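You operate a simulated robot arm through the tools that you are given. There is no shell and no other tool. Be economical: measure what you need, move in short steps, check, and stop when the job is done.

You are at the controls of a simulated two-armed robot. One attempt, no reset.

TASK
Put the feed card on the top of the potting bench away on the drainer beside the sink. Fetch the bean seedling and set it on the corner worktop. Fetch the lettuce seedling and set it on the ledge under the tank tap. Take the labelled pot on the top of the measuring bench and put it away on the top of the corner bench. Take the overflow pipe with the largest size on its label from the top of the lamp bar rack and put it on the top of the seed cupboard. Take the saucer and put it in the trays. Put the logger that says "3" from the top of the seed cupboard on top of the stacked pots there and the logger labelled "4" on top of the label box there. Take the grey pad on the top of the seed cupboard and put it away on the left half of the left cabinet shelf. Press the middle drain button three times. Put the blue-capped tube marked "wheat" from the top of the cart on the ledge under the tank tap and the blue-capped tube marked "bean" on the middle of the measuring bench. Open the bin lid. Do these in any order. Set down upright: feed card, logger, grey pad, blue-capped tube.

The check looks at the end state, three seconds after you hand in, the way a careful person would. Anything else that was tipped, shoved, dropped, spilled or broken makes it a failure. Lids that push on must go on centred and level and be pressed home; caps that screw on are set level and turned clockwise until they are tight.

THE ROBOT
Two 7-joint arms with two-finger grippers on one trunk, on a base that drives. Base frame: it is fixed to the floor where the robot stands at the start and does not move with it; the origin is under the middle of the robot, x ahead of it, y to its left, z up. Lengths are in cm, angles in degrees, forces in N, time in s.
The left shoulder is at the start at [6, 17.8, 114.7], the right one opposite. Places, roughly: bean seedling [-100, -75, 100]; bin lid [-380, 490, 30]; blue-capped tube [-175, 225, 100]; corner worktop [60, -90, 90]; drainer beside the sink [-120, -100, 90]; feed card [50, 25, 100]; grey pad (7x5x5 cm) [-60, 850, 90]; label box [0, 850, 75]; labelled pot [-350, 650, 100]; ledge under the tank tap (40x25 cm) [-2, -80, 88]; left half of the left cabinet shelf (15x17 cm) [-22, 322, 62]; lettuce seedling [-125, -75, 100]; logger [-50, 825, 75]; middle drain button [-10, 840, 140]; middle of the measuring bench [-350, 650, 90]; overflow pipe [-350, 525, 100]; saucer (11x11x2 cm) [-340, 780, 90]; stacked pots (10x10x11 cm) [-40, 820, 90]; top of the corner bench [-370, 800, 90]; top of the seed cupboard [-20, 830, 80]; trays (38x26x10 cm) [70, 570, 50]. Payload 1.96 kg a hand.
The tool frame of a hand sits at the grasp point between the pads (the TCP): z along the fingers, y along the line on which they close. The tips reach 2 cm beyond it. The gripper opens to 7.2 cm. The gripper's body begins 3.8 cm behind the TCP.
Orientation is that of the tool frame in the base frame, as [roll, pitch, yaw] about the fixed x, y, z axes, in that order (R = Rz(yaw) Ry(pitch) Rx(roll)). With the fingers straight down and closing along the base's y, the tool's x points along the base's -x, its y along +y and its z along -z.

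THE INTERFACE
- The arms move only by the tool step_arm. It takes "left_moves", "right_moves" or both (then of equal length, played together; a hand with none holds still); each is a list that holds one entry, the list of rows, each a list of 6 numbers: the shift along the tool's x, y, z in units of 20 mm (1.0 is 20 mm), then the turn, a rotation vector about the tool's x, y, z in units of 6 degrees (1.0 is 6 degrees). In form: [[[dx, dy, dz, ax, ay, az], ...]]. A call has 1 to 20 rows; each row shifts and turns the commanded pose from where the row before left it, along the tool's axes as they then stand. "left_claw" and "right_claw" are, for a hand that has rows, the closure in counts, from 0 (fully open) to 255 (shut), set as the call begins (left out, the last holds). A call with a number of a shift or a turn outside -1 to 1 is refused whole. Each row takes 0.2 s and may step no farther than 5 cm and 8.6 degrees from the row before; otherwise, or with a gripper value out of range, the whole call is refused. Where a pose cannot be reached the arm comes as near as it can. A force on the tool above 40 N (or 10 N above the force at the start of the call, whichever is more), or a blocked arm, ends the call early, and 0.2 s more pass. Each finger travels about 15.3 cm/s and halts on what it meets, pressing with about 27 N; the grip force reading is that of the motor and also rises with nothing between the fingers. The clock runs only during rows and for 0.2 s after the last one: add rows that do not move to give the fingers time. The reply holds the time, the measured pose of the TCP, the force on the tool along the base axes, the opening and the grip force, in the units named above and with some noise, with the torque about the TCP (base axes, N m) and any sound that the robot's microphone picked up.
- Cameras (640 x 400 px; columns grow to the right, rows downward): "scene" is now at [-0.48, -4.25, 167.82]; the picture's right is [-0.67, -0.74, 0.00], its down [-0.59, 0.53, -0.61] and it looks along [0.45, -0.41, -0.80] (base axes); focal length 262 px, centre (320, 200). "left" rides on the left gripper at [7.1, -1.9, -8.2] in its tool frame; the picture's right is [0.26, 0.97, 0.00], its down [-0.67, 0.18, -0.72] and it looks along [-0.69, 0.19, 0.70] (tool axes); focal length 280 px, centre (320, 200). "right" rides on the right gripper at [7.1, 1.9, -8.2] in its tool frame; the picture's right is [-0.26, 0.97, 0.00], its down [-0.67, -0.18, -0.72] and it looks along [-0.69, -0.19, 0.70] (tool axes); focal length 280 px, centre (320, 200). There is no depth. A picture from a camera that has moved, and an enlarged one, comes with that camera's place and axes in the base frame and with its lens. The place of the scene camera against the robot may be out by one fixed shift of up to 2.5 cm in any direction.
- snapshot(camera): a new picture of that camera. No time passes.
- slide_trunk(by): slides the trunk up (or, below 0, down) by that many cm; the arms and the scene camera ride with it, the base frame stays. It gives what a move gives, with no picture.
- steer(legs): drives the robot by 1 to 6 legs, each [ahead, left, turn to the left] in cm, cm and degrees, along the robot's own axes; the way and the turn of a leg run together, so that a leg with both is an arc; at most 150 cm and 180 degrees a leg. The arms and the cameras ride along, it lands a little off, and it stops where it bumps. It gives what a move gives.
- turn_head(pan, tilt): turns the head with the scene camera to pan (to the left, within 86 degrees either way) and tilt (down, from -29 to 69), counted from straight ahead of the robot. It gives what a move gives.
- enlarge(camera, box): a new picture of the part [left, top, right, bottom] of that camera's present view, enlarged. No time passes.
- job_done(): hands the job in; it is judged then, once.

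Work in short steps. Places have to be worked out from the pictures, the camera data and where the tool is seen: move nearer, look again, correct. Check each grasp and each placing, and mend what went wrong. You have 567 turns and 370 pictures in all, those below and enlarged ones among them. Open the grippers and draw the arms clear of the work before you hand the job in, unless the task says otherwise.

The tools are called after "Request:" as a command line: name --argument value ..., lists and objects as JSON in quotes. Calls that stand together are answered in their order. step_arm: Moves the arms, as the interface text tells. Its arguments: {"type":"object","properties":{"left_moves":{"type":"array"},"left_claw":{"type":"number"},"right_moves":{"type":"array"},"right_claw":{"type":"number"}},"required":[]} The other tools are called the same way: slide_trunk (by) slides the trunk up or down; steer (legs) drives the base; turn_head (pan, tilt) turns the head that bears the scene camera; snapshot (camera) takes a picture; enlarge (camera, box) takes an enlarged picture of a part of a camera's view; job_done () hands the job in.

At the start:

```text
time: 0.0
left_ee_pos: [40.09, -0.41, 115.06]
left_ee_rot: [-180.0, -0.1, 179.9]
left_contact_force: [-0.7, -1.0, 0.4]
left_ft_torque: [0.03, -0.03, -0.06]
left_gripper_width: 7.21
left_gripper_force: 0.1
right_ee_pos: [31.54, -44.11, 113.66]
right_ee_rot: [-180.0, -0.1, -180.0]
right_contact_force: [-0.2, -1.1, 0.7]
right_ft_torque: [-0.02, 0.0, 0.01]
right_gripper_width: 7.18
right_gripper_force: 0.0
trunk travel left (down, up): [-79.2, 19.8]
robot x, y, heading: [0.13, 0.0, -0.1]
head pan, tilt: [-42.2, 52.7]
```

scene: 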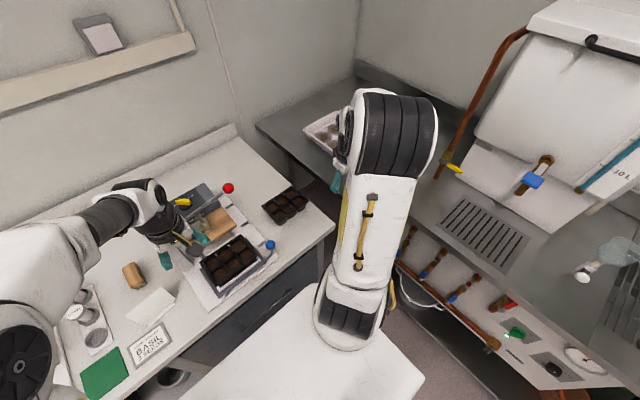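
right: 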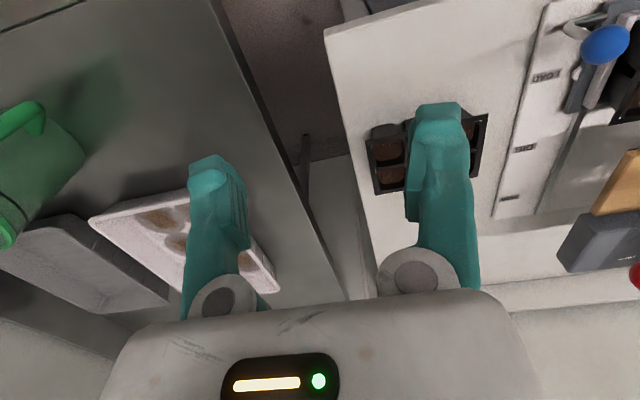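
left: 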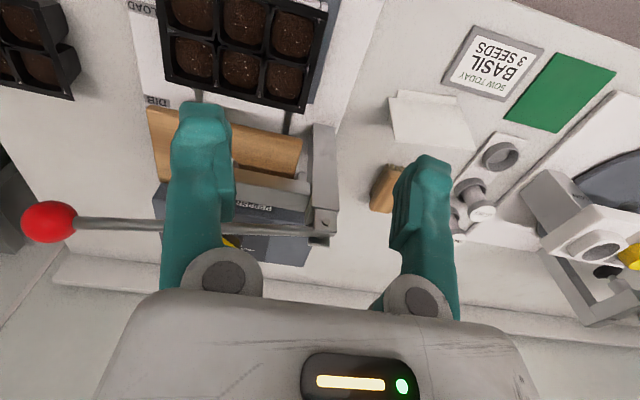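

I start by looking around: first at the bench ahead and to the left.

Request:
turn_head --pan 15 --tilt 50

Request:
snapshot --camera "scene"

Request:
turn_head --pan -86 --tilt 35

Request:
snapshot --camera "scene"

```text
time: 1.3
left_ee_pos: [40.11, -0.43, 115.05]
left_ee_rot: [180.0, 0.0, -179.9]
left_contact_force: [-0.3, -0.1, -0.1]
left_ft_torque: [0.0, 0.0, 0.0]
left_gripper_width: 7.23
left_gripper_force: 0.0
right_ee_pos: [31.55, -44.08, 113.74]
right_ee_rot: [179.9, 0.0, 180.0]
right_contact_force: [-0.2, 0.4, -0.2]
right_ft_torque: [-0.04, -0.01, 0.02]
right_gripper_width: 7.22
right_gripper_force: 0.0
trunk travel left (down, up): [-79.2, 19.8]
robot x, y, heading: [-0.1, 0.34, -0.0]
head pan, tilt: [15.0, 50.0]
```

```text
366 pictures are left
camera scene: at [1.45, 2.73, 168.18], right [0.26, -0.97, 0.0], down [-0.74, -0.2, -0.64], along [0.62, 0.17, -0.77], focal length 262 px, centre (320, 200)
```

scene: 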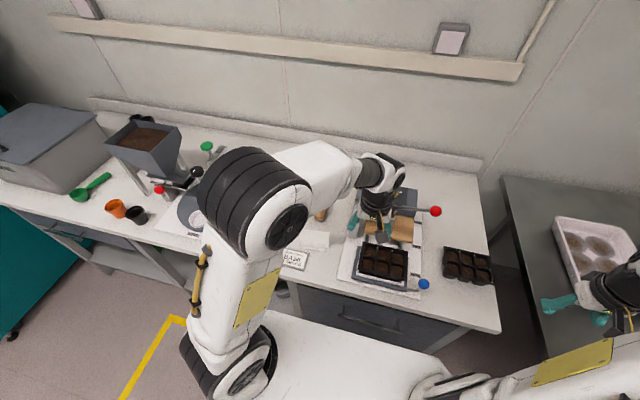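

```text
time: 3.0
left_ee_pos: [40.1, -0.55, 115.01]
left_ee_rot: [-179.9, 0.0, -180.0]
left_contact_force: [-0.4, 1.3, -0.1]
left_ft_torque: [0.01, -0.01, 0.02]
left_gripper_width: 7.21
left_gripper_force: 0.1
right_ee_pos: [31.52, -44.07, 113.62]
right_ee_rot: [180.0, -0.1, 180.0]
right_contact_force: [-0.8, -0.5, 0.2]
right_ft_torque: [-0.03, 0.02, 0.02]
right_gripper_width: 7.21
right_gripper_force: 0.0
trunk travel left (down, up): [-79.2, 19.8]
robot x, y, heading: [0.29, -0.08, -0.2]
head pan, tilt: [-85.9, 35.0]
```

```text
365 pictures are left
camera scene: at [-5.35, -8.04, 170.35], right [-1.0, -0.07, 0.0], down [-0.04, 0.57, -0.82], along [0.06, -0.82, -0.57], focal length 262 px, centre (320, 200)
```

scene: 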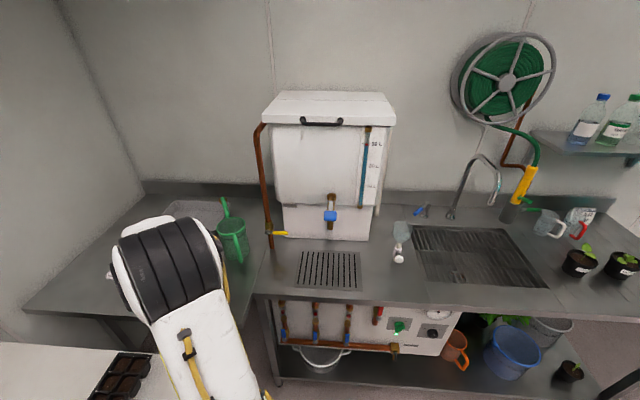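

The sink bench shows two seedlings at far right. I enlarge the cards on the bench through the left camera, and look at the seedlings and the ledge.

Request:
enlarge --camera "left" --box '[360, 0, 640, 240]'

Request:
enlarge --camera "scene" --box '[380, 180, 640, 390]'

Request:
enlarge --camera "scene" --box '[200, 180, 440, 370]'

```text
1.67 times, centred on (500, 120) of left
camera zoom: at [33.08, -2.47, 123.09], right [-0.26, 0.97, 0.0], down [0.67, 0.18, 0.72], along [0.69, 0.19, -0.7], focal length 467 px, centre (20, 333)
```

zoom: 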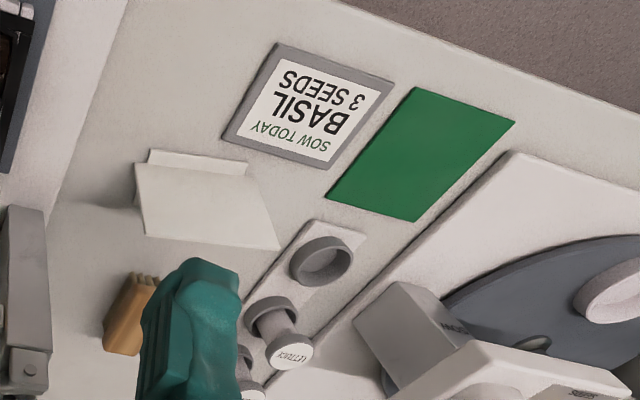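

```text
1.90 times, centred on (510, 285) of scene
camera zoom: at [-5.35, -8.04, 170.35], right [-1.0, -0.07, 0.0], down [-0.04, 0.57, -0.82], along [0.06, -0.82, -0.57], focal length 500 px, centre (-42, 38)
```

zoom: 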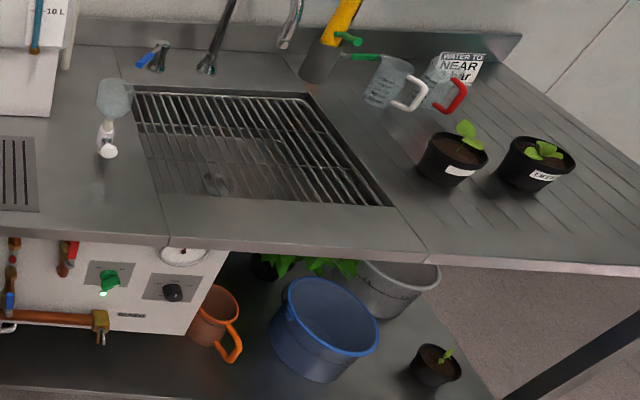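

```text
2.11 times, centred on (320, 275) of scene
camera zoom: at [-5.35, -8.04, 170.35], right [-1.0, -0.07, 0.0], down [-0.04, 0.57, -0.82], along [0.06, -0.82, -0.57], focal length 552 px, centre (320, 42)
```

zoom: 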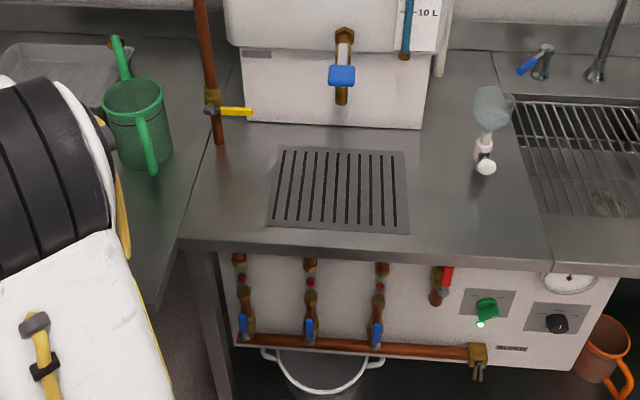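

I need to see which card is the feed card, and where.

Request:
turn_head --pan 10 --tilt 55

Request:
enlarge --camera "scene" --box '[220, 120, 480, 290]'

```text
time: 4.8
left_ee_pos: [40.17, -0.54, 114.99]
left_ee_rot: [179.9, 0.1, 180.0]
left_contact_force: [-0.4, -0.6, 0.4]
left_ft_torque: [0.02, -0.01, 0.03]
left_gripper_width: 7.19
left_gripper_force: 0.0
right_ee_pos: [31.48, -44.05, 113.72]
right_ee_rot: [180.0, 0.0, 180.0]
right_contact_force: [-0.5, -0.2, 0.1]
right_ft_torque: [0.03, -0.01, 0.03]
right_gripper_width: 7.19
right_gripper_force: 0.1
trunk travel left (down, up): [-79.2, 19.8]
robot x, y, heading: [0.44, 0.2, -0.1]
head pan, tilt: [10.0, 55.0]
```

```text
2.35 times, centred on (350, 205) of scene
camera zoom: at [1.12, 1.99, 167.53], right [0.17, -0.98, 0.0], down [-0.81, -0.14, -0.57], along [0.56, 0.1, -0.82], focal length 617 px, centre (249, 188)
```

zoom: 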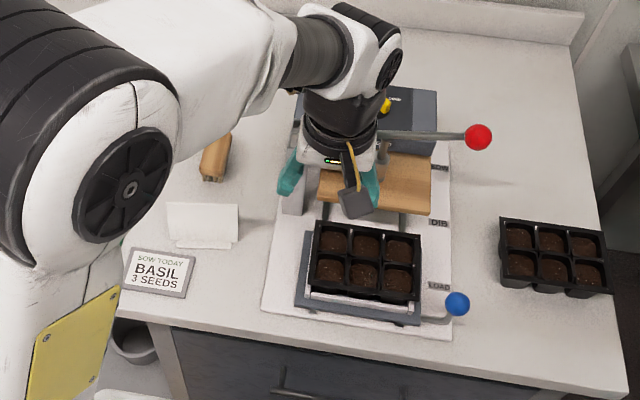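

The white standing card's face on this side is blank. I move the left hand back and to the left to look at that region from another angle.

Request:
step_arm --left_moves '[[[0.5, 1, -0.3, 0, 0, 0], [0.5, 1, -0.3, 0, 0, 0], [0.5, 1, -0.3, 0, 0, 0], [0.5, 1, -0.3, 0, 0, 0], [0.5, 1, -0.3, 0, 0, 0], [0.5, 1, -0.3, 0, 0, 0], [0.5, 1, -0.3, 0, 0, 0], [0.5, 1, -0.3, 0, 0, 0], [0.5, 1, -0.3, 0, 0, 0], [0.5, 1, -0.3, 0, 0, 0]]]'

Request:
snapshot --camera "left"

Request:
snapshot --camera "scene"

```text
time: 7.0
left_ee_pos: [30.04, 19.49, 117.53]
left_ee_rot: [-179.9, 0.0, 180.0]
left_contact_force: [0.6, 0.7, 0.0]
left_ft_torque: [0.01, 0.02, 0.0]
left_gripper_width: 7.19
left_gripper_force: 0.1
left hand out of reach, approached as far as the arm can: row 6, 7, 8, 9, 10
right_ee_pos: [31.37, -44.04, 113.56]
right_ee_rot: [-180.0, 0.0, -179.9]
right_contact_force: [0.2, 0.9, -0.3]
right_ft_torque: [0.01, 0.02, -0.01]
right_gripper_width: 7.2
right_gripper_force: 0.1
trunk travel left (down, up): [-79.2, 19.8]
robot x, y, heading: [0.18, 0.01, 0.1]
head pan, tilt: [10.0, 55.0]
```

```text
360 pictures are left
camera left: at [22.96, 17.53, 125.59], right [-0.26, 0.96, 0.0], down [0.67, 0.18, 0.72], along [0.69, 0.19, -0.7], focal length 280 px, centre (320, 200)
```

left: 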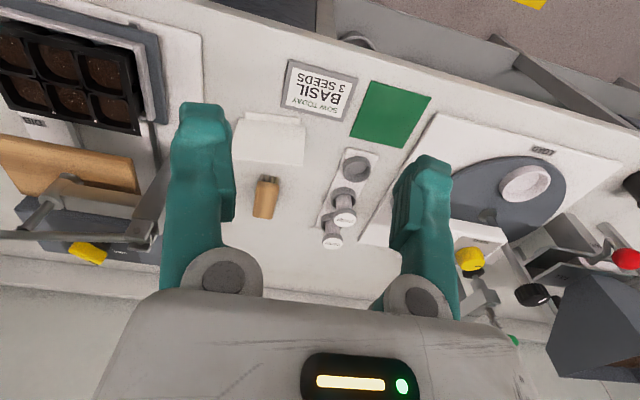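

```text
359 pictures are left
camera scene: at [1.05, 2.06, 167.53], right [0.17, -0.98, 0.0], down [-0.81, -0.14, -0.57], along [0.57, 0.1, -0.82], focal length 262 px, centre (320, 200)
```

scene: 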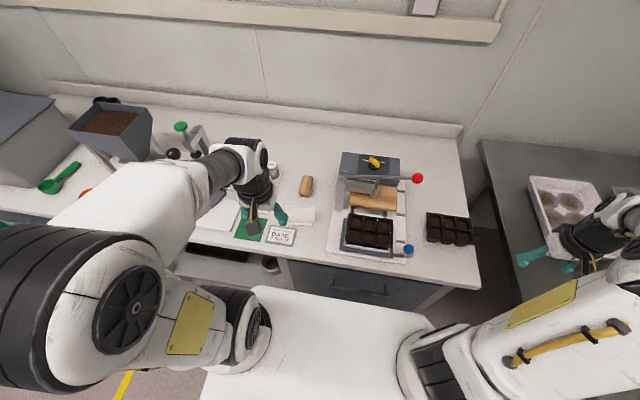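

I zoom onto the white stand in both views to understand its shape and text.

Request:
enlarge --camera "left" --box '[220, 60, 380, 230]'

Request:
enlarge --camera "scene" --box '[220, 150, 350, 250]'

```text
2.35 times, centred on (300, 145) of left
camera zoom: at [22.96, 17.53, 125.59], right [-0.26, 0.96, 0.0], down [0.67, 0.18, 0.72], along [0.69, 0.19, -0.7], focal length 660 px, centre (367, 329)
```

zoom: 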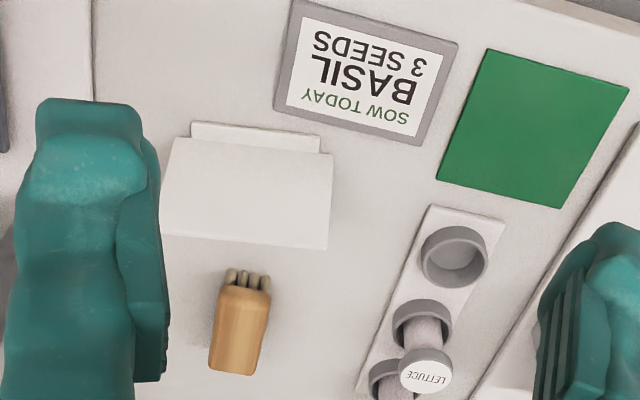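

```text
4.00 times, centred on (285, 200) of scene
camera zoom: at [1.05, 2.06, 167.53], right [0.17, -0.98, 0.0], down [-0.81, -0.14, -0.57], along [0.57, 0.1, -0.82], focal length 1049 px, centre (460, 200)
```

zoom: 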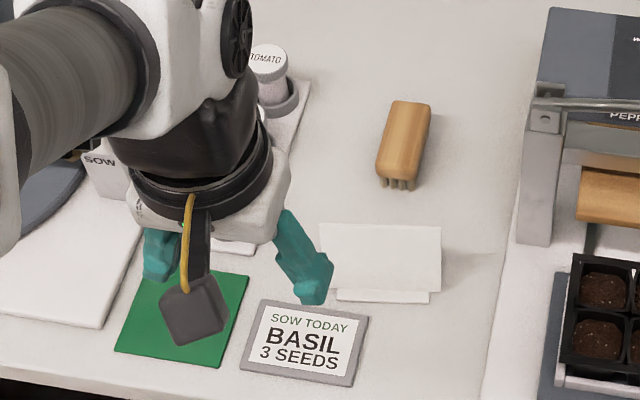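

The white standing card (panel about x 45.5, y 12–22, top ≈ z 97) is the likely feed card, its text facing the wall. I bring the left hand over it and turn it so the fingers close along x.

Request:
step_arm --left_moves '[[[-0.95, -0.15, 0, 0, 0, 0], [-0.95, -0.15, 0, 0, 0, 0], [-0.95, -0.15, 0, 0, 0, 0], [-0.95, -0.15, 0, 0, 0, 0], [-0.95, -0.15, 0, 0, 0, 0], [-0.95, -0.15, 0, 0, 0, 0], [-0.95, -0.15, 0, 0, 0, 0], [-0.95, -0.15, 0, 0, 0, 0], [0, 0, 0, 0, 0, 1], [0, 0, 0, 0, 0, 1], [0, 0, 0, 0, 0, 1], [0, 0, 0, 0, 0, 1], [0, 0, 0, 0, 0, 1], [0, 0, 0, 0, 0, 1]]]'

Request:
snapshot --camera "left"

```text
time: 10.0
left_ee_pos: [43.93, 17.33, 116.14]
left_ee_rot: [179.8, 0.2, 143.9]
left_contact_force: [-0.5, -0.3, -0.5]
left_ft_torque: [-0.02, -0.01, -0.04]
left_gripper_width: 7.2
left_gripper_force: 0.1
left hand out of reach, approached as far as the arm can: row 6, 7, 8
right_ee_pos: [31.27, -43.98, 113.78]
right_ee_rot: [-180.0, 0.1, -180.0]
right_contact_force: [0.5, 0.5, -0.1]
right_ft_torque: [0.01, -0.01, -0.03]
right_gripper_width: 7.22
right_gripper_force: 0.1
trunk travel left (down, up): [-79.2, 19.8]
robot x, y, heading: [-0.13, 0.18, -0.3]
head pan, tilt: [10.0, 55.0]
```

```text
356 pictures are left
camera left: at [37.02, 19.86, 124.14], right [0.36, 0.93, 0.0], down [0.65, -0.25, 0.72], along [0.67, -0.26, -0.7], focal length 280 px, centre (320, 200)
```

left: 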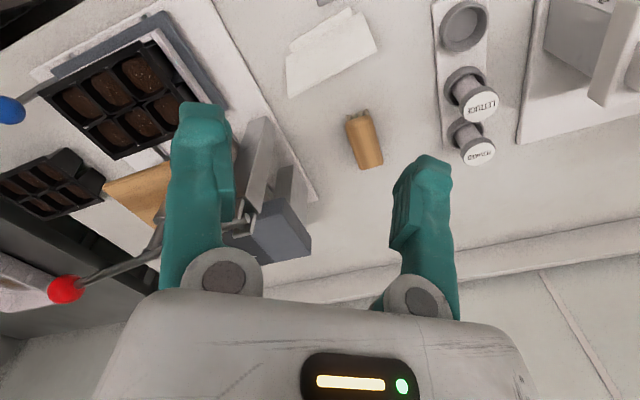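

Continuing the turn to line the fingers up across the panel, then descending a bit.

Request:
step_arm --left_moves '[[[0, 0, 0.5, 0, 0, 0.93], [0, 0, 0.5, 0, 0, 0.93], [0, 0, 0.5, 0, 0, 0.93], [0, 0, 0.5, 0, 0, 0.93], [0, 0, 0.5, 0, 0, 0.93], [0, 0, 0.5, 0, 0, 0.93], [0, 0, 0.5, 0, 0, 0.93], [0, 0, 0.5, 0, 0, 0.93]]]'

Request:
snapshot --camera "left"

Request:
enlarge --camera "scene" --box '[200, 120, 400, 270]'

```text
time: 11.8
left_ee_pos: [43.9, 17.24, 108.16]
left_ee_rot: [-179.9, 0.0, 99.3]
left_contact_force: [0.8, 0.4, -0.4]
left_ft_torque: [0.02, -0.03, 0.01]
left_gripper_width: 7.19
left_gripper_force: 0.2
right_ee_pos: [31.47, -44.04, 113.56]
right_ee_rot: [179.9, 0.1, -180.0]
right_contact_force: [-0.4, -0.1, 0.2]
right_ft_torque: [-0.03, 0.0, -0.01]
right_gripper_width: 7.21
right_gripper_force: 0.0
trunk travel left (down, up): [-79.2, 19.8]
robot x, y, heading: [-0.16, 0.01, 0.1]
head pan, tilt: [10.0, 55.0]
```

```text
355 pictures are left
camera left: at [40.95, 23.9, 116.18], right [0.91, 0.41, 0.0], down [0.29, -0.64, 0.72], along [0.3, -0.65, -0.7], focal length 280 px, centre (320, 200)
```

left: 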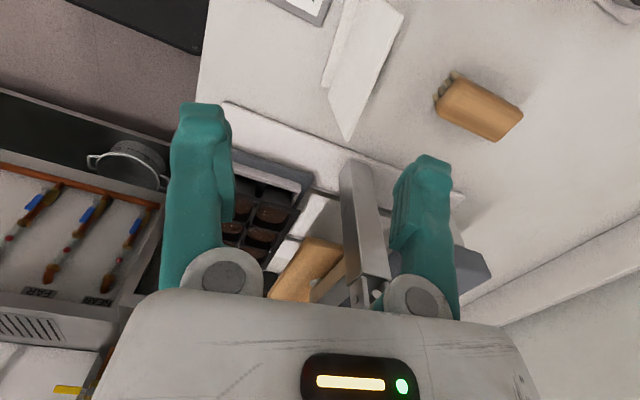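

```text
2.67 times, centred on (300, 195) of scene
camera zoom: at [1.15, 2.02, 167.53], right [0.17, -0.98, 0.0], down [-0.81, -0.14, -0.57], along [0.56, 0.1, -0.82], focal length 699 px, centre (373, 213)
```

zoom: 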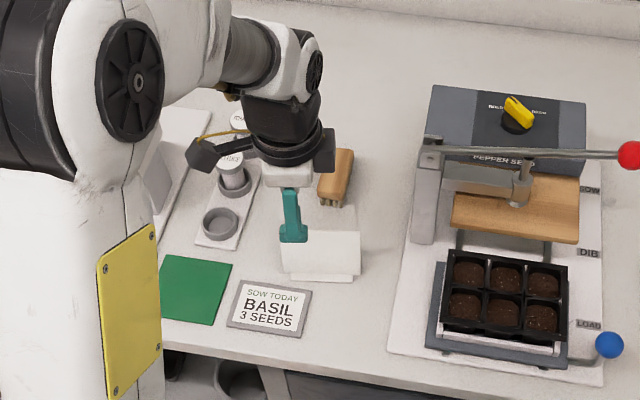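

The two left views put the panel's top edge at z≈94, from (48.2, 22) to (49.2, 12), with the bench near z 87. I shift forward and go down over it, stopping half way for a check.

Request:
step_arm --left_moves '[[[0, 0.75, 0, 0, 0, 0.6], [0, 0.75, 0, 0, 0, 0], [0, 0.75, 0.5, 0, 0, 0], [0, 0, 1, 0, 0, 0], [0, 0, 1, 0, 0, 0], [0, 0, 1, 0, 0, 0]]]'

Request:
snapshot --camera "left"

```text
time: 13.2
left_ee_pos: [48.44, 17.85, 101.06]
left_ee_rot: [179.9, -0.1, 95.8]
left_contact_force: [0.2, -0.4, 0.4]
left_ft_torque: [0.0, 0.0, -0.01]
left_gripper_width: 7.2
left_gripper_force: 0.2
right_ee_pos: [31.7, -44.12, 113.67]
right_ee_rot: [-179.9, -0.1, 179.9]
right_contact_force: [0.7, -0.6, 0.1]
right_ft_torque: [-0.02, 0.0, -0.01]
right_gripper_width: 7.21
right_gripper_force: 0.1
trunk travel left (down, up): [-79.2, 19.8]
robot x, y, heading: [-0.15, 0.09, -0.1]
head pan, tilt: [10.0, 55.0]
```

```text
353 pictures are left
camera left: at [45.89, 24.66, 109.17], right [0.93, 0.36, 0.0], down [0.25, -0.65, 0.72], along [0.26, -0.67, -0.7], focal length 280 px, centre (320, 200)
```

left: 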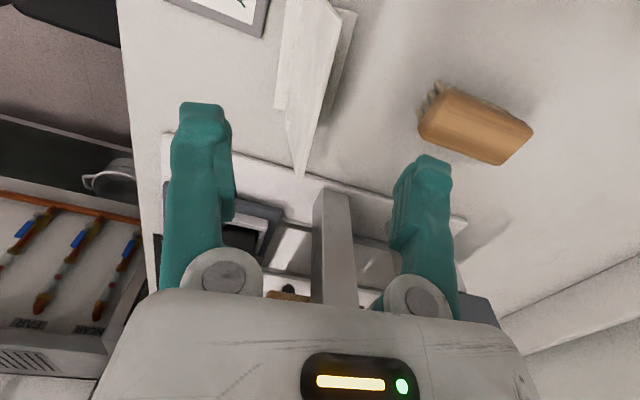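

The panel's end is at (49.4, 12) and lies between the fingers. I descend to z≈92 and close.

Request:
step_arm --left_moves '[[[0, 0.1, 0.9, 0, 0, 0], [0, 0, 0.9, 0, 0, 0], [0, 0, 0.9, 0, 0, 0], [0, 0, 0.9, 0, 0, 0], [0, 0, 0.9, 0, 0, 0]]]'

Request:
step_arm --left_moves '[[[0, 0, 0, 0, 0, 0], [0, 0, 0, 0, 0, 0], [0, 0, 0, 0, 0, 0]]]' --left_claw 255

Request:
snapshot --camera "left"

```text
time: 14.4
left_ee_pos: [48.64, 17.88, 91.97]
left_ee_rot: [-180.0, 0.0, 95.8]
left_contact_force: [0.7, -0.9, -0.3]
left_ft_torque: [0.02, 0.0, 0.02]
left_gripper_width: 7.2
left_gripper_force: 0.1
right_ee_pos: [31.42, -44.04, 113.59]
right_ee_rot: [180.0, -0.1, -179.9]
right_contact_force: [-0.1, -0.3, 0.1]
right_ft_torque: [0.02, 0.0, -0.01]
right_gripper_width: 7.18
right_gripper_force: 0.1
trunk travel left (down, up): [-79.2, 19.8]
robot x, y, heading: [-0.04, -0.38, -0.1]
head pan, tilt: [10.0, 55.0]
```

```text
time: 15.2
left_ee_pos: [48.42, 17.88, 92.07]
left_ee_rot: [180.0, 0.0, 95.7]
left_contact_force: [0.1, -0.3, 1.7]
left_ft_torque: [-0.12, 0.07, -0.07]
left_gripper_width: 0.57
left_gripper_force: 27.0
right_ee_pos: [31.48, -44.1, 113.8]
right_ee_rot: [180.0, 0.0, 180.0]
right_contact_force: [0.8, -0.3, 0.4]
right_ft_torque: [-0.01, 0.03, 0.04]
right_gripper_width: 7.19
right_gripper_force: 0.1
trunk travel left (down, up): [-79.2, 19.8]
robot x, y, heading: [-0.35, 0.2, -0.2]
head pan, tilt: [10.0, 55.0]
```

```text
352 pictures are left
camera left: at [46.01, 24.68, 100.19], right [0.93, 0.36, 0.0], down [0.25, -0.65, 0.72], along [0.26, -0.67, -0.7], focal length 280 px, centre (320, 200)
```

left: 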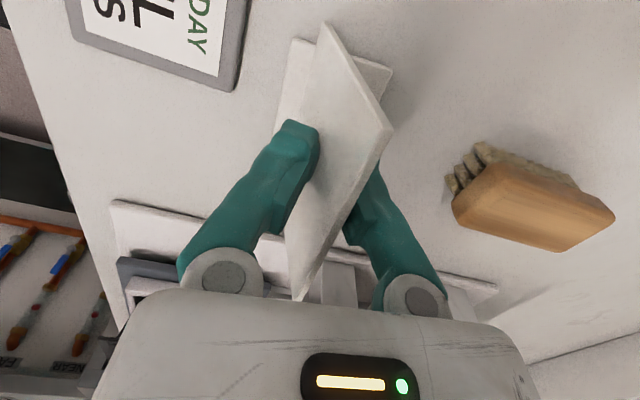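

Gripped (0.57 cm). I lift it and turn the hand so the card's far face shows towards the head camera.

Request:
step_arm --left_moves '[[[0, 0, -1, 0, 0, 0], [0, 0, -1, 0, 0, 0], [0, 0, -1, 0, 0, 0], [0, 0, -1, 0, 0, 0], [0, 0, -1, 0, 0, 0], [0, 0, -1, 0, 0, 0], [0, 0, -1, 0, 0, 0], [0, 0, -1, 0, 0, 0], [0, 0, -1, 0, 0, 0], [0, -0.8, -1, 0, 0, 0], [0, -1, 0, 0, 0, 0], [0, -1, 0, 0, 0, 0]]]'

Request:
step_arm --left_moves '[[[0, -1, 0, 0, 0, -1], [0, -1, 0, 0, 0, -1], [0, -1, 0, 0, 0, -1], [0, -0.5, 0, 0, 0, -1], [0, 0, 0, 0, 0, -1], [0, 0, 0, 0, 0, -1], [0, 0, 0, 0, 0, -1], [0, 0, 0, 0, 0, -1], [0, 0, 0, 0, 0, -1], [0, 0, 0, 0, 0, -1], [0, 0, 0, 0, 0, -1], [0, 0, 0, 0, 0, -1], [0, 0, 0, 0, 0, -1], [0, 0, 0, 0, 0, -1]]]'

Request:
snapshot --camera "scene"

```text
time: 17.8
left_ee_pos: [43.0, 17.33, 112.12]
left_ee_rot: [-180.0, 0.1, 95.9]
left_contact_force: [-0.4, 0.4, 0.1]
left_ft_torque: [0.01, 0.02, 0.0]
left_gripper_width: 0.59
left_gripper_force: 26.8
right_ee_pos: [31.46, -44.21, 113.76]
right_ee_rot: [180.0, -0.1, 180.0]
right_contact_force: [-0.1, 0.2, 0.1]
right_ft_torque: [-0.01, -0.03, 0.0]
right_gripper_width: 7.18
right_gripper_force: 0.1
trunk travel left (down, up): [-79.2, 19.8]
robot x, y, heading: [0.0, 0.0, 0.1]
head pan, tilt: [10.0, 55.0]
```

```text
time: 20.8
left_ee_pos: [36.26, 15.72, 112.1]
left_ee_rot: [180.0, 0.0, 179.8]
left_contact_force: [0.9, 0.1, 0.8]
left_ft_torque: [-0.02, -0.03, -0.01]
left_gripper_width: 0.59
left_gripper_force: 26.8
right_ee_pos: [31.42, -44.16, 113.62]
right_ee_rot: [179.9, 0.0, 180.0]
right_contact_force: [0.4, 0.4, -0.4]
right_ft_torque: [-0.01, -0.01, 0.0]
right_gripper_width: 7.23
right_gripper_force: 0.1
trunk travel left (down, up): [-79.2, 19.8]
robot x, y, heading: [-0.16, -0.03, 0.3]
head pan, tilt: [10.0, 55.0]
```

```text
351 pictures are left
camera scene: at [1.12, 2.0, 167.53], right [0.17, -0.98, 0.0], down [-0.81, -0.14, -0.57], along [0.56, 0.1, -0.82], focal length 262 px, centre (320, 200)
```

scene: 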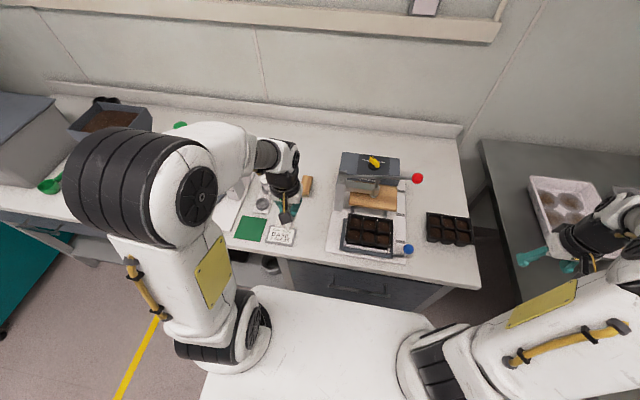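

The back face isn't visible yet; I move the hand toward the middle and turn it further.

Request:
step_arm --left_moves '[[[0, -1, 0, 0, 0, 0], [0, -1, 0, 0, 0, 0], [0, -1, 0, 0, 0, 0], [0, -1, 0, 0, 0, 0], [0, -1, 0, 0, 0, 0], [0, -1, 0, 0, 0, 0], [0, -1, 0, 0, 0, 0], [0, -1, 0, 0, 0, 0], [0, 0, 0, 0, 0, -1], [0, 0, 0, 0, 0, -1], [0, 0, 0, 0, 0, -1], [0, 0, 0, 0, 0, -1], [0, 0, 0, 0, 0, -1], [0, 0, 0, 0, 0, -1], [0, 0, 0, 0, 0, -1], [0, 0, 0, 0, 0, -1]]]'

Request:
enlarge --camera "scene" --box '[220, 100, 460, 300]'

```text
time: 24.2
left_ee_pos: [36.16, -0.44, 112.04]
left_ee_rot: [179.9, 0.0, -132.2]
left_contact_force: [0.2, -1.1, -0.3]
left_ft_torque: [0.01, 0.01, -0.01]
left_gripper_width: 0.6
left_gripper_force: 26.9
right_ee_pos: [31.43, -44.12, 113.62]
right_ee_rot: [-180.0, 0.0, 179.9]
right_contact_force: [-0.6, -0.3, -0.7]
right_ft_torque: [0.0, -0.01, 0.01]
right_gripper_width: 7.2
right_gripper_force: 0.1
trunk travel left (down, up): [-79.2, 19.8]
robot x, y, heading: [-0.09, 0.09, -0.0]
head pan, tilt: [10.0, 55.0]
```

```text
2.00 times, centred on (340, 200) of scene
camera zoom: at [1.12, 1.99, 167.53], right [0.17, -0.98, 0.0], down [-0.81, -0.14, -0.57], along [0.56, 0.1, -0.82], focal length 524 px, centre (280, 200)
```

zoom: 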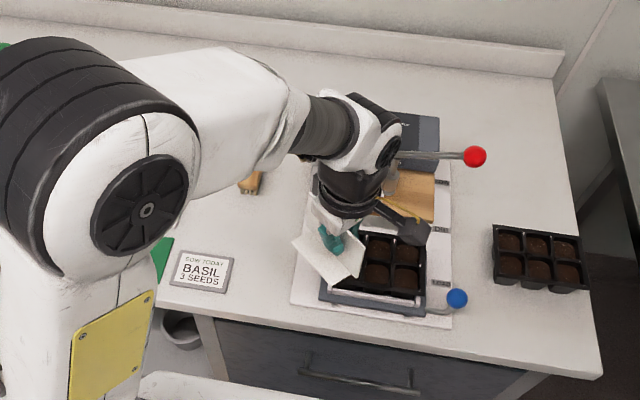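

Request:
enlarge --camera "scene" --box '[320, 190, 400, 250]'

Request:
turn_head --pan 80 --tilt 30

Request:
snapshot --camera "scene"

```text
6.67 times, centred on (360, 220) of scene
camera zoom: at [1.12, 1.99, 167.53], right [0.17, -0.98, 0.0], down [-0.81, -0.14, -0.57], along [0.56, 0.1, -0.82], focal length 1748 px, centre (53, 67)
```

zoom: 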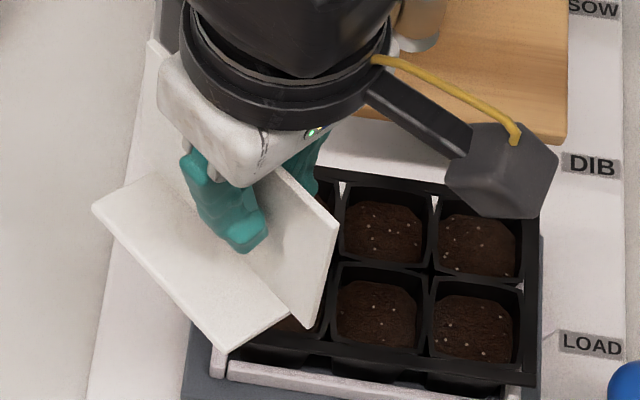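

```text
time: 25.6
left_ee_pos: [36.17, -0.47, 112.23]
left_ee_rot: [180.0, 0.1, -132.3]
left_contact_force: [-0.3, 1.0, 0.2]
left_ft_torque: [0.01, 0.0, 0.0]
left_gripper_width: 0.59
left_gripper_force: 27.1
right_ee_pos: [31.45, -44.06, 113.7]
right_ee_rot: [180.0, -0.1, 180.0]
right_contact_force: [-0.4, 0.7, 0.1]
right_ft_torque: [0.0, 0.03, -0.03]
right_gripper_width: 7.22
right_gripper_force: 0.0
trunk travel left (down, up): [-79.2, 19.8]
robot x, y, heading: [0.22, -0.07, -0.0]
head pan, tilt: [80.0, 30.0]
```

```text
348 pictures are left
camera scene: at [-4.4, 9.65, 171.13], right [0.98, -0.17, 0.0], down [-0.09, -0.49, -0.87], along [0.15, 0.85, -0.5], focal length 262 px, centre (320, 200)
```

scene: 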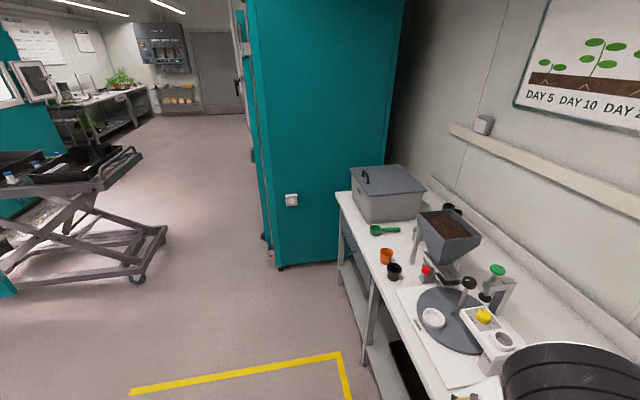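

That half of the back looks blank. I tilt the card toward the head camera for a proper look before committing.

Request:
turn_head --pan 10 --tilt 50

Request:
step_arm --left_moves '[[[0, 0, 0, -1, 0, 0], [0, 0, 0, -1, 0, 0], [0, 0, 0, -1, 0, 0], [0, 0, 0, -1, 0, 0], [0, 0, 0, -1, 0, 0], [0, 0, 0, -1, 0, 0]]]'

Request:
enlarge --camera "scene" --box '[280, 160, 440, 290]'

```text
time: 27.0
left_ee_pos: [36.19, -0.45, 112.08]
left_ee_rot: [180.0, 0.0, -132.3]
left_contact_force: [-0.3, 0.2, 0.0]
left_ft_torque: [-0.01, 0.01, 0.02]
left_gripper_width: 0.58
left_gripper_force: 26.6
right_ee_pos: [31.41, -44.06, 113.78]
right_ee_rot: [-180.0, 0.0, -180.0]
right_contact_force: [-0.4, -0.7, -0.5]
right_ft_torque: [-0.01, -0.01, -0.02]
right_gripper_width: 7.21
right_gripper_force: 0.1
trunk travel left (down, up): [-79.2, 19.8]
robot x, y, heading: [-0.41, -0.07, -0.1]
head pan, tilt: [10.0, 50.0]
```

```text
time: 28.4
left_ee_pos: [36.21, -0.43, 112.04]
left_ee_rot: [174.1, 0.0, -132.2]
left_contact_force: [0.0, -0.4, 0.6]
left_ft_torque: [0.02, 0.01, -0.01]
left_gripper_width: 0.61
left_gripper_force: 27.1
left hand out of reach, approached as far as the arm can: row 2, 3, 4, 5, 6
right_ee_pos: [31.55, -44.03, 113.79]
right_ee_rot: [179.9, 0.0, 180.0]
right_contact_force: [0.6, 0.0, -0.1]
right_ft_torque: [-0.04, -0.02, 0.02]
right_gripper_width: 7.2
right_gripper_force: 0.0
trunk travel left (down, up): [-79.2, 19.8]
robot x, y, heading: [-0.15, 0.09, 0.2]
head pan, tilt: [10.0, 50.0]
```

```text
3.08 times, centred on (360, 225) of scene
camera zoom: at [1.61, 2.08, 168.18], right [0.17, -0.98, 0.0], down [-0.75, -0.13, -0.64], along [0.63, 0.11, -0.77], focal length 807 px, centre (197, 123)
```

zoom: 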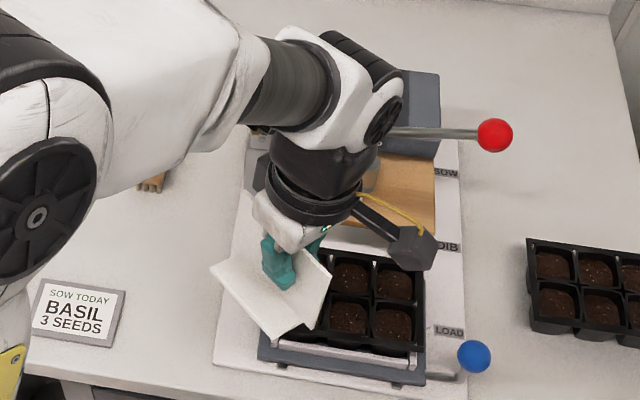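

Both faces look blank. I compare with the "WATER TO" card that stands on the drainer.

Request:
turn_head --pan -86 --tilt 30

Request:
enlarge --camera "scene" --box '[500, 210, 640, 310]'

Request:
enlarge --camera "left" --box '[0, 0, 640, 400]'

```text
time: 30.1
left_ee_pos: [36.21, -0.43, 112.09]
left_ee_rot: [174.0, 0.0, -132.3]
left_contact_force: [0.1, -0.5, 0.8]
left_ft_torque: [-0.01, -0.03, -0.01]
left_gripper_width: 0.61
left_gripper_force: 27.0
right_ee_pos: [31.59, -44.18, 113.71]
right_ee_rot: [-180.0, 0.0, -180.0]
right_contact_force: [-0.4, -0.6, 0.4]
right_ft_torque: [0.0, -0.01, 0.02]
right_gripper_width: 7.17
right_gripper_force: 0.0
trunk travel left (down, up): [-79.2, 19.8]
robot x, y, heading: [0.43, 0.04, 0.0]
head pan, tilt: [-85.9, 30.0]
```

```text
4.00 times, centred on (570, 260) of scene
camera zoom: at [-5.33, -8.28, 171.13], right [-1.0, -0.07, 0.0], down [-0.04, 0.5, -0.87], along [0.06, -0.86, -0.5], focal length 1049 px, centre (-680, -40)
```

zoom: 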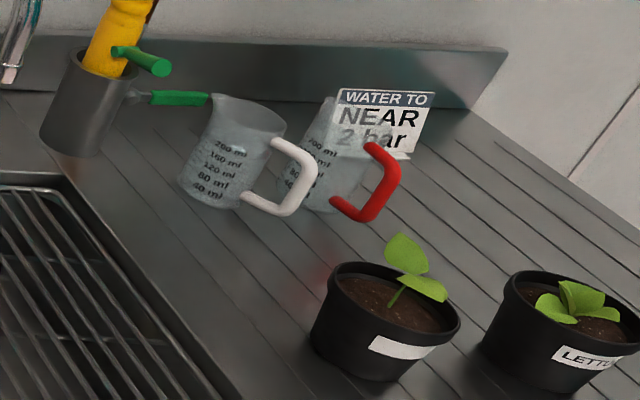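

```text
1.00 times, centred on (320, 200) of left (not enlarged: the box is as wide or as high as the picture)
camera zoom: at [33.52, -7.52, 119.94], right [-0.89, 0.45, 0.1], down [0.37, 0.57, 0.73], along [0.27, 0.69, -0.68], focal length 280 px, centre (320, 200)
```

zoom: 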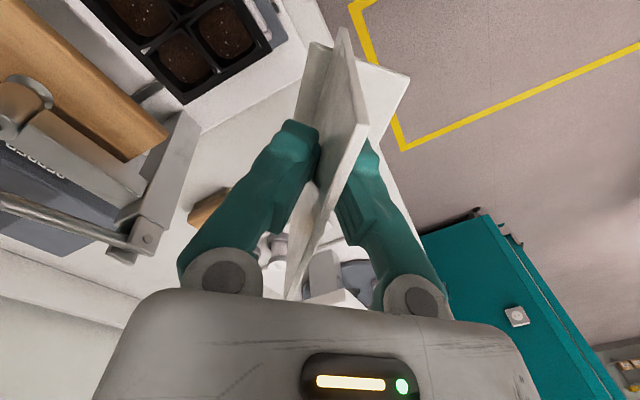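

The water card is a printed panel on a foot, so the white stand could be its sibling. I bring the hand nearer and tilt it to see its back properly.

Request:
step_arm --left_moves '[[[0, 1, 0, 0, 0, 0], [0, 1, 0, 0, 0, 0], [0, 1, 0.5, 0, 0, 0], [0, 1, 0.5, 0, 0, 0], [0, 1, 0.5, 0, 0, 0], [0, 0, 0.5, -1, 0, 0], [0, 0, 0, -1, 0, 0], [0, 0, 0, -1, 0, 0], [0, 0, 0, -1, 0, 0], [0, 0, 0, -1, 0, 0], [0, 0, 0, -1, 0, 0]]]'

Request:
turn_head --pan 10 --tilt 60

Request:
enlarge --camera "scene" --box '[240, 120, 480, 300]'

```text
time: 32.5
left_ee_pos: [28.01, 8.77, 107.07]
left_ee_rot: [156.0, -0.2, -132.4]
left_contact_force: [-0.9, -0.1, -0.8]
left_ft_torque: [-0.02, -0.03, -0.03]
left_gripper_width: 0.61
left_gripper_force: 27.6
left hand out of reach, approached as far as the arm can: row 8, 9, 10, 11
right_ee_pos: [31.5, -44.06, 113.72]
right_ee_rot: [-180.0, -0.1, -180.0]
right_contact_force: [-0.4, -0.1, 0.3]
right_ft_torque: [-0.01, 0.01, 0.0]
right_gripper_width: 7.18
right_gripper_force: 0.0
trunk travel left (down, up): [-79.2, 19.8]
robot x, y, heading: [0.25, 0.14, 0.1]
head pan, tilt: [-85.9, 30.0]
```

```text
time: 34.2
left_ee_pos: [28.03, 8.76, 107.19]
left_ee_rot: [156.2, -0.1, -132.3]
left_contact_force: [0.1, -0.3, 0.5]
left_ft_torque: [0.0, -0.02, -0.01]
left_gripper_width: 0.61
left_gripper_force: 26.9
right_ee_pos: [31.37, -44.06, 113.68]
right_ee_rot: [180.0, 0.0, 180.0]
right_contact_force: [0.4, -0.3, -0.5]
right_ft_torque: [0.02, -0.02, -0.01]
right_gripper_width: 7.21
right_gripper_force: 0.1
trunk travel left (down, up): [-79.2, 19.8]
robot x, y, heading: [0.23, -0.14, 0.1]
head pan, tilt: [10.0, 60.0]
```

```text
2.22 times, centred on (360, 210) of scene
camera zoom: at [0.58, 1.9, 166.93], right [0.17, -0.98, 0.0], down [-0.85, -0.15, -0.5], along [0.49, 0.09, -0.87], focal length 583 px, centre (231, 178)
```

zoom: 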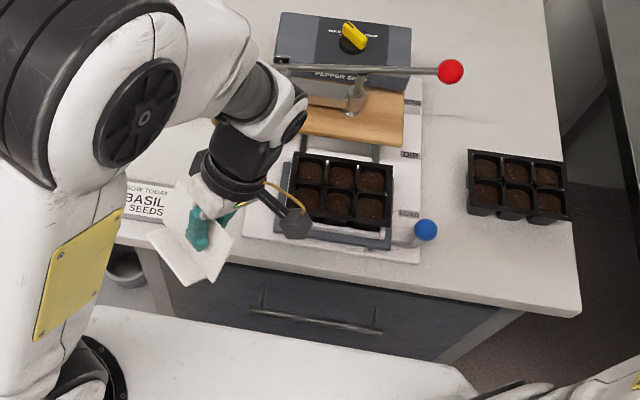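

Request:
enlarge --camera "scene" --box '[300, 190, 360, 250]'

Request:
enlarge --camera "scene" --box '[230, 190, 330, 260]'

```text
6.67 times, centred on (330, 220) of scene
camera zoom: at [0.58, 1.9, 166.93], right [0.17, -0.98, 0.0], down [-0.85, -0.15, -0.5], along [0.49, 0.09, -0.87], focal length 1748 px, centre (253, 67)
```

zoom: 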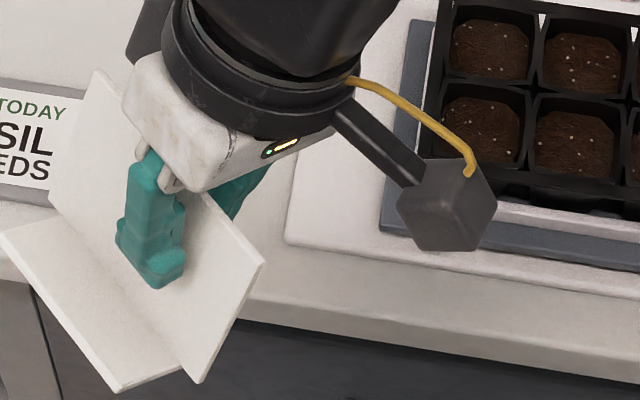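

```text
5.71 times, centred on (280, 225) of scene
camera zoom: at [0.58, 1.9, 166.93], right [0.17, -0.98, 0.0], down [-0.85, -0.15, -0.5], along [0.49, 0.09, -0.87], focal length 1499 px, centre (549, 57)
```

zoom: 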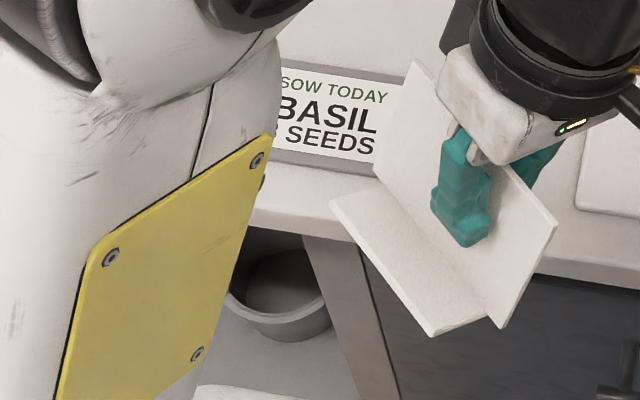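

The white stand is blank on both sides. Before going on I straighten the hand and take a close look at the green flat piece for comparison.

Request:
step_arm --left_moves '[[[0, 0, 0, 1, 0, 0], [0, 0, 0, 1, 0, 0], [0, 0, 0, 1, 0, 0], [0, 0, 0, 1, 0, 0.5], [0, -1, 0, 0, 0, 1], [0, -1, 0, 0, 0, 1], [0, -1, 0, 0, 0, 1], [0, -1, 0, 0, 0, 1], [0, -1, 0, 0, 0, 1], [0, -1, 0, 0, 0, 1], [0, -1, 0, 0, 0, 1], [0, -1, 0, 0, 0, 1]]]'

Request:
turn_head --pan 30 --tilt 60

Request:
snapshot --camera "scene"

Request:
snapshot --camera "left"

```text
time: 36.8
left_ee_pos: [34.18, -5.44, 107.17]
left_ee_rot: [-179.7, -0.1, 176.6]
left_contact_force: [0.3, -0.6, 0.0]
left_ft_torque: [-0.03, -0.02, 0.0]
left_gripper_width: 0.61
left_gripper_force: 26.9
right_ee_pos: [31.37, -44.06, 113.65]
right_ee_rot: [-180.0, 0.0, -180.0]
right_contact_force: [-0.5, -1.0, 0.6]
right_ft_torque: [-0.02, 0.03, 0.0]
right_gripper_width: 7.2
right_gripper_force: 0.1
trunk travel left (down, up): [-79.2, 19.8]
robot x, y, heading: [0.21, 0.06, 0.1]
head pan, tilt: [10.0, 60.0]
```

```text
time: 37.6
left_ee_pos: [34.2, -5.32, 107.14]
left_ee_rot: [-179.7, -0.2, 176.7]
left_contact_force: [0.2, 0.0, -1.5]
left_ft_torque: [0.0, 0.01, -0.02]
left_gripper_width: 0.58
left_gripper_force: 27.0
right_ee_pos: [31.49, -44.05, 113.59]
right_ee_rot: [180.0, 0.0, 180.0]
right_contact_force: [-0.1, -0.7, 0.2]
right_ft_torque: [0.01, 0.02, 0.0]
right_gripper_width: 7.19
right_gripper_force: 0.1
trunk travel left (down, up): [-79.2, 19.8]
robot x, y, heading: [-0.02, 0.08, 0.1]
head pan, tilt: [30.0, 60.0]
```

```text
341 pictures are left
camera scene: at [-0.21, 4.08, 166.92], right [0.5, -0.87, 0.0], down [-0.75, -0.43, -0.5], along [0.43, 0.25, -0.87], focal length 262 px, centre (320, 200)
```

scene: 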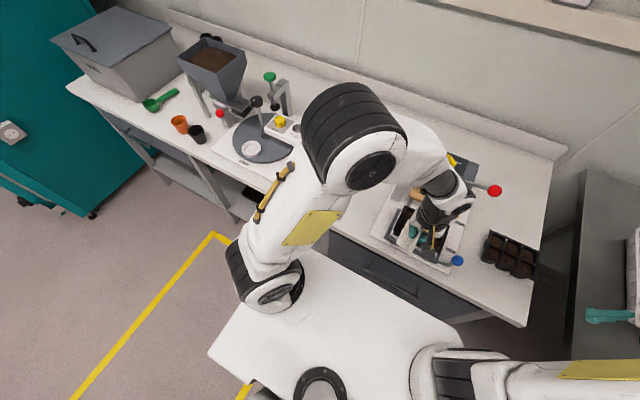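

```text
340 pictures are left
camera left: at [27.12, -6.88, 115.24], right [-0.21, 0.98, -0.01], down [0.69, 0.15, 0.71], along [0.7, 0.14, -0.7], focal length 280 px, centre (320, 200)
```

left: 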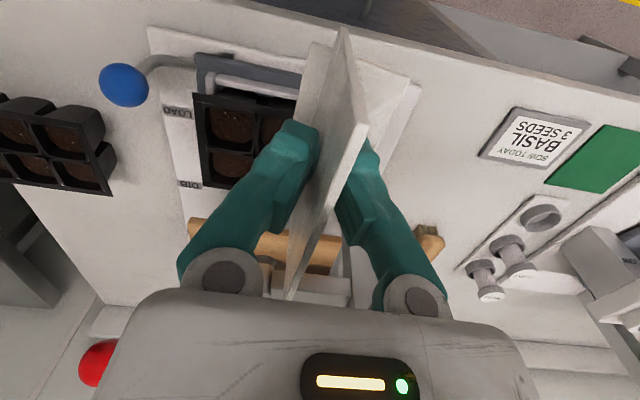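

I'll treat the white stand as the feed card. Now I back off from the bench, turn right to face the sink bench and slide over toward the drainer.

Request:
steer --legs '[[-35, 0, 0], [0, 0, -90], [0, -68, 0], [22, 0, 0]]'

Request:
turn_head --pan 0 --tilt 45

Request:
snapshot --camera "scene"

Request:
snapshot --camera "right"

```text
time: 48.4
left_ee_pos: [-108.37, -56.37, 107.18]
left_ee_rot: [-179.7, -0.3, 86.7]
left_contact_force: [-0.6, 0.6, -0.1]
left_ft_torque: [0.0, 0.0, 0.01]
left_gripper_width: 0.59
left_gripper_force: 26.9
right_ee_pos: [-147.01, -53.45, 113.6]
right_ee_rot: [180.0, 0.0, 90.1]
right_contact_force: [0.7, 0.6, -0.1]
right_ft_torque: [-0.03, 0.01, -0.01]
right_gripper_width: 7.18
right_gripper_force: 0.0
trunk travel left (down, up): [-79.2, 19.8]
robot x, y, heading: [-102.95, -21.93, -90.0]
head pan, tilt: [30.0, 60.0]
```

```text
time: 49.3
left_ee_pos: [-108.29, -56.32, 107.28]
left_ee_rot: [-179.7, -0.2, 86.6]
left_contact_force: [0.5, 0.3, -0.5]
left_ft_torque: [-0.04, -0.03, -0.01]
left_gripper_width: 0.64
left_gripper_force: 27.1
right_ee_pos: [-147.02, -53.45, 113.64]
right_ee_rot: [-180.0, 0.0, 90.1]
right_contact_force: [-0.1, 0.1, -0.2]
right_ft_torque: [-0.01, -0.02, 0.02]
right_gripper_width: 7.19
right_gripper_force: 0.0
trunk travel left (down, up): [-79.2, 19.8]
robot x, y, heading: [-103.08, -22.18, -90.5]
head pan, tilt: [0.0, 45.0]
```

```text
339 pictures are left
camera scene: at [-102.9, -23.4, 168.87], right [-1.0, 0.0, 0.0], down [0.0, 0.71, -0.71], along [0.0, -0.71, -0.71], focal length 262 px, centre (320, 200)
```

scene: 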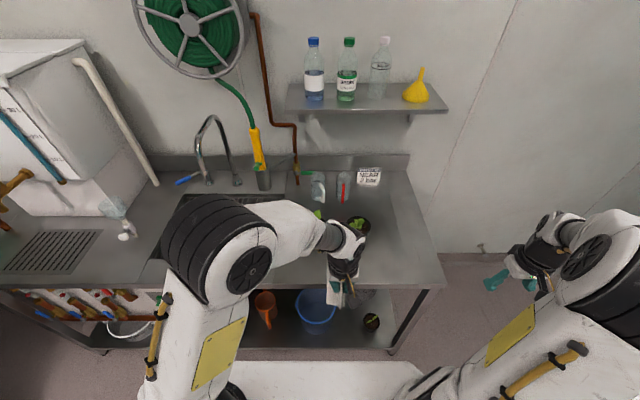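

```text
338 pictures are left
camera right: at [-145.09, -46.3, 121.75], right [0.96, -0.26, 0.0], down [-0.18, -0.67, 0.72], along [-0.19, -0.69, -0.7], focal length 280 px, centre (320, 200)
```

right: 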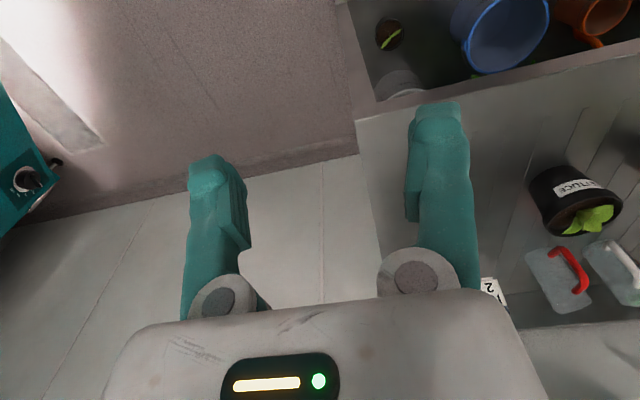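

The drainer's right front part (about x −130, y −76) is free. I slide right and a bit closer so the left hand can set the card there.

Request:
steer --legs '[[0, -33, 0], [8, 0, 0]]'

Request:
snapshot --camera "scene"

Request:
snapshot --camera "left"

```text
time: 52.2
left_ee_pos: [-140.99, -64.27, 107.15]
left_ee_rot: [-179.7, -0.3, 86.7]
left_contact_force: [-0.5, 0.2, -0.1]
left_ft_torque: [-0.01, 0.0, 0.0]
left_gripper_width: 0.58
left_gripper_force: 27.0
right_ee_pos: [-179.81, -61.57, 113.69]
right_ee_rot: [-180.0, 0.0, 90.1]
right_contact_force: [0.0, 0.3, -0.5]
right_ft_torque: [-0.01, 0.03, 0.01]
right_gripper_width: 7.19
right_gripper_force: 0.0
trunk travel left (down, up): [-79.2, 19.8]
robot x, y, heading: [-135.55, -30.13, -89.4]
head pan, tilt: [0.0, 45.0]
```

```text
337 pictures are left
camera scene: at [-135.76, -31.41, 168.87], right [-1.0, 0.0, 0.0], down [0.0, 0.71, -0.71], along [0.0, -0.71, -0.71], focal length 262 px, centre (320, 200)
```

scene: 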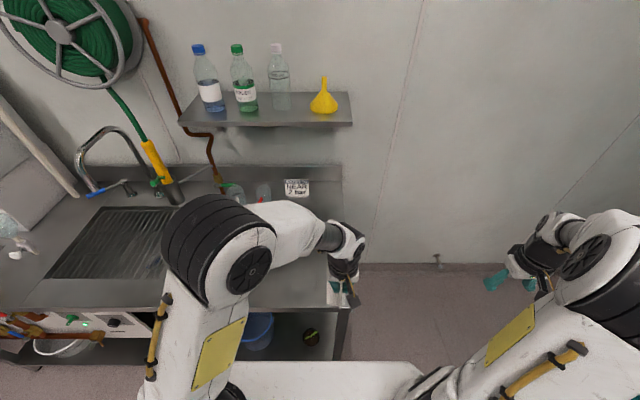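

```text
336 pictures are left
camera left: at [-142.53, -57.18, 115.26], right [0.98, 0.21, 0.0], down [0.15, -0.69, 0.71], along [0.14, -0.7, -0.7], focal length 280 px, centre (320, 200)
```

left: 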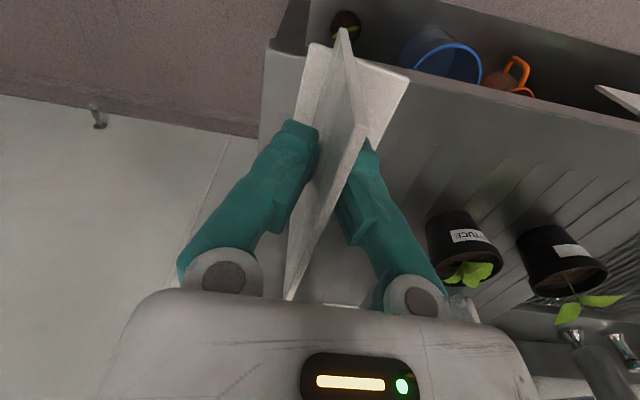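

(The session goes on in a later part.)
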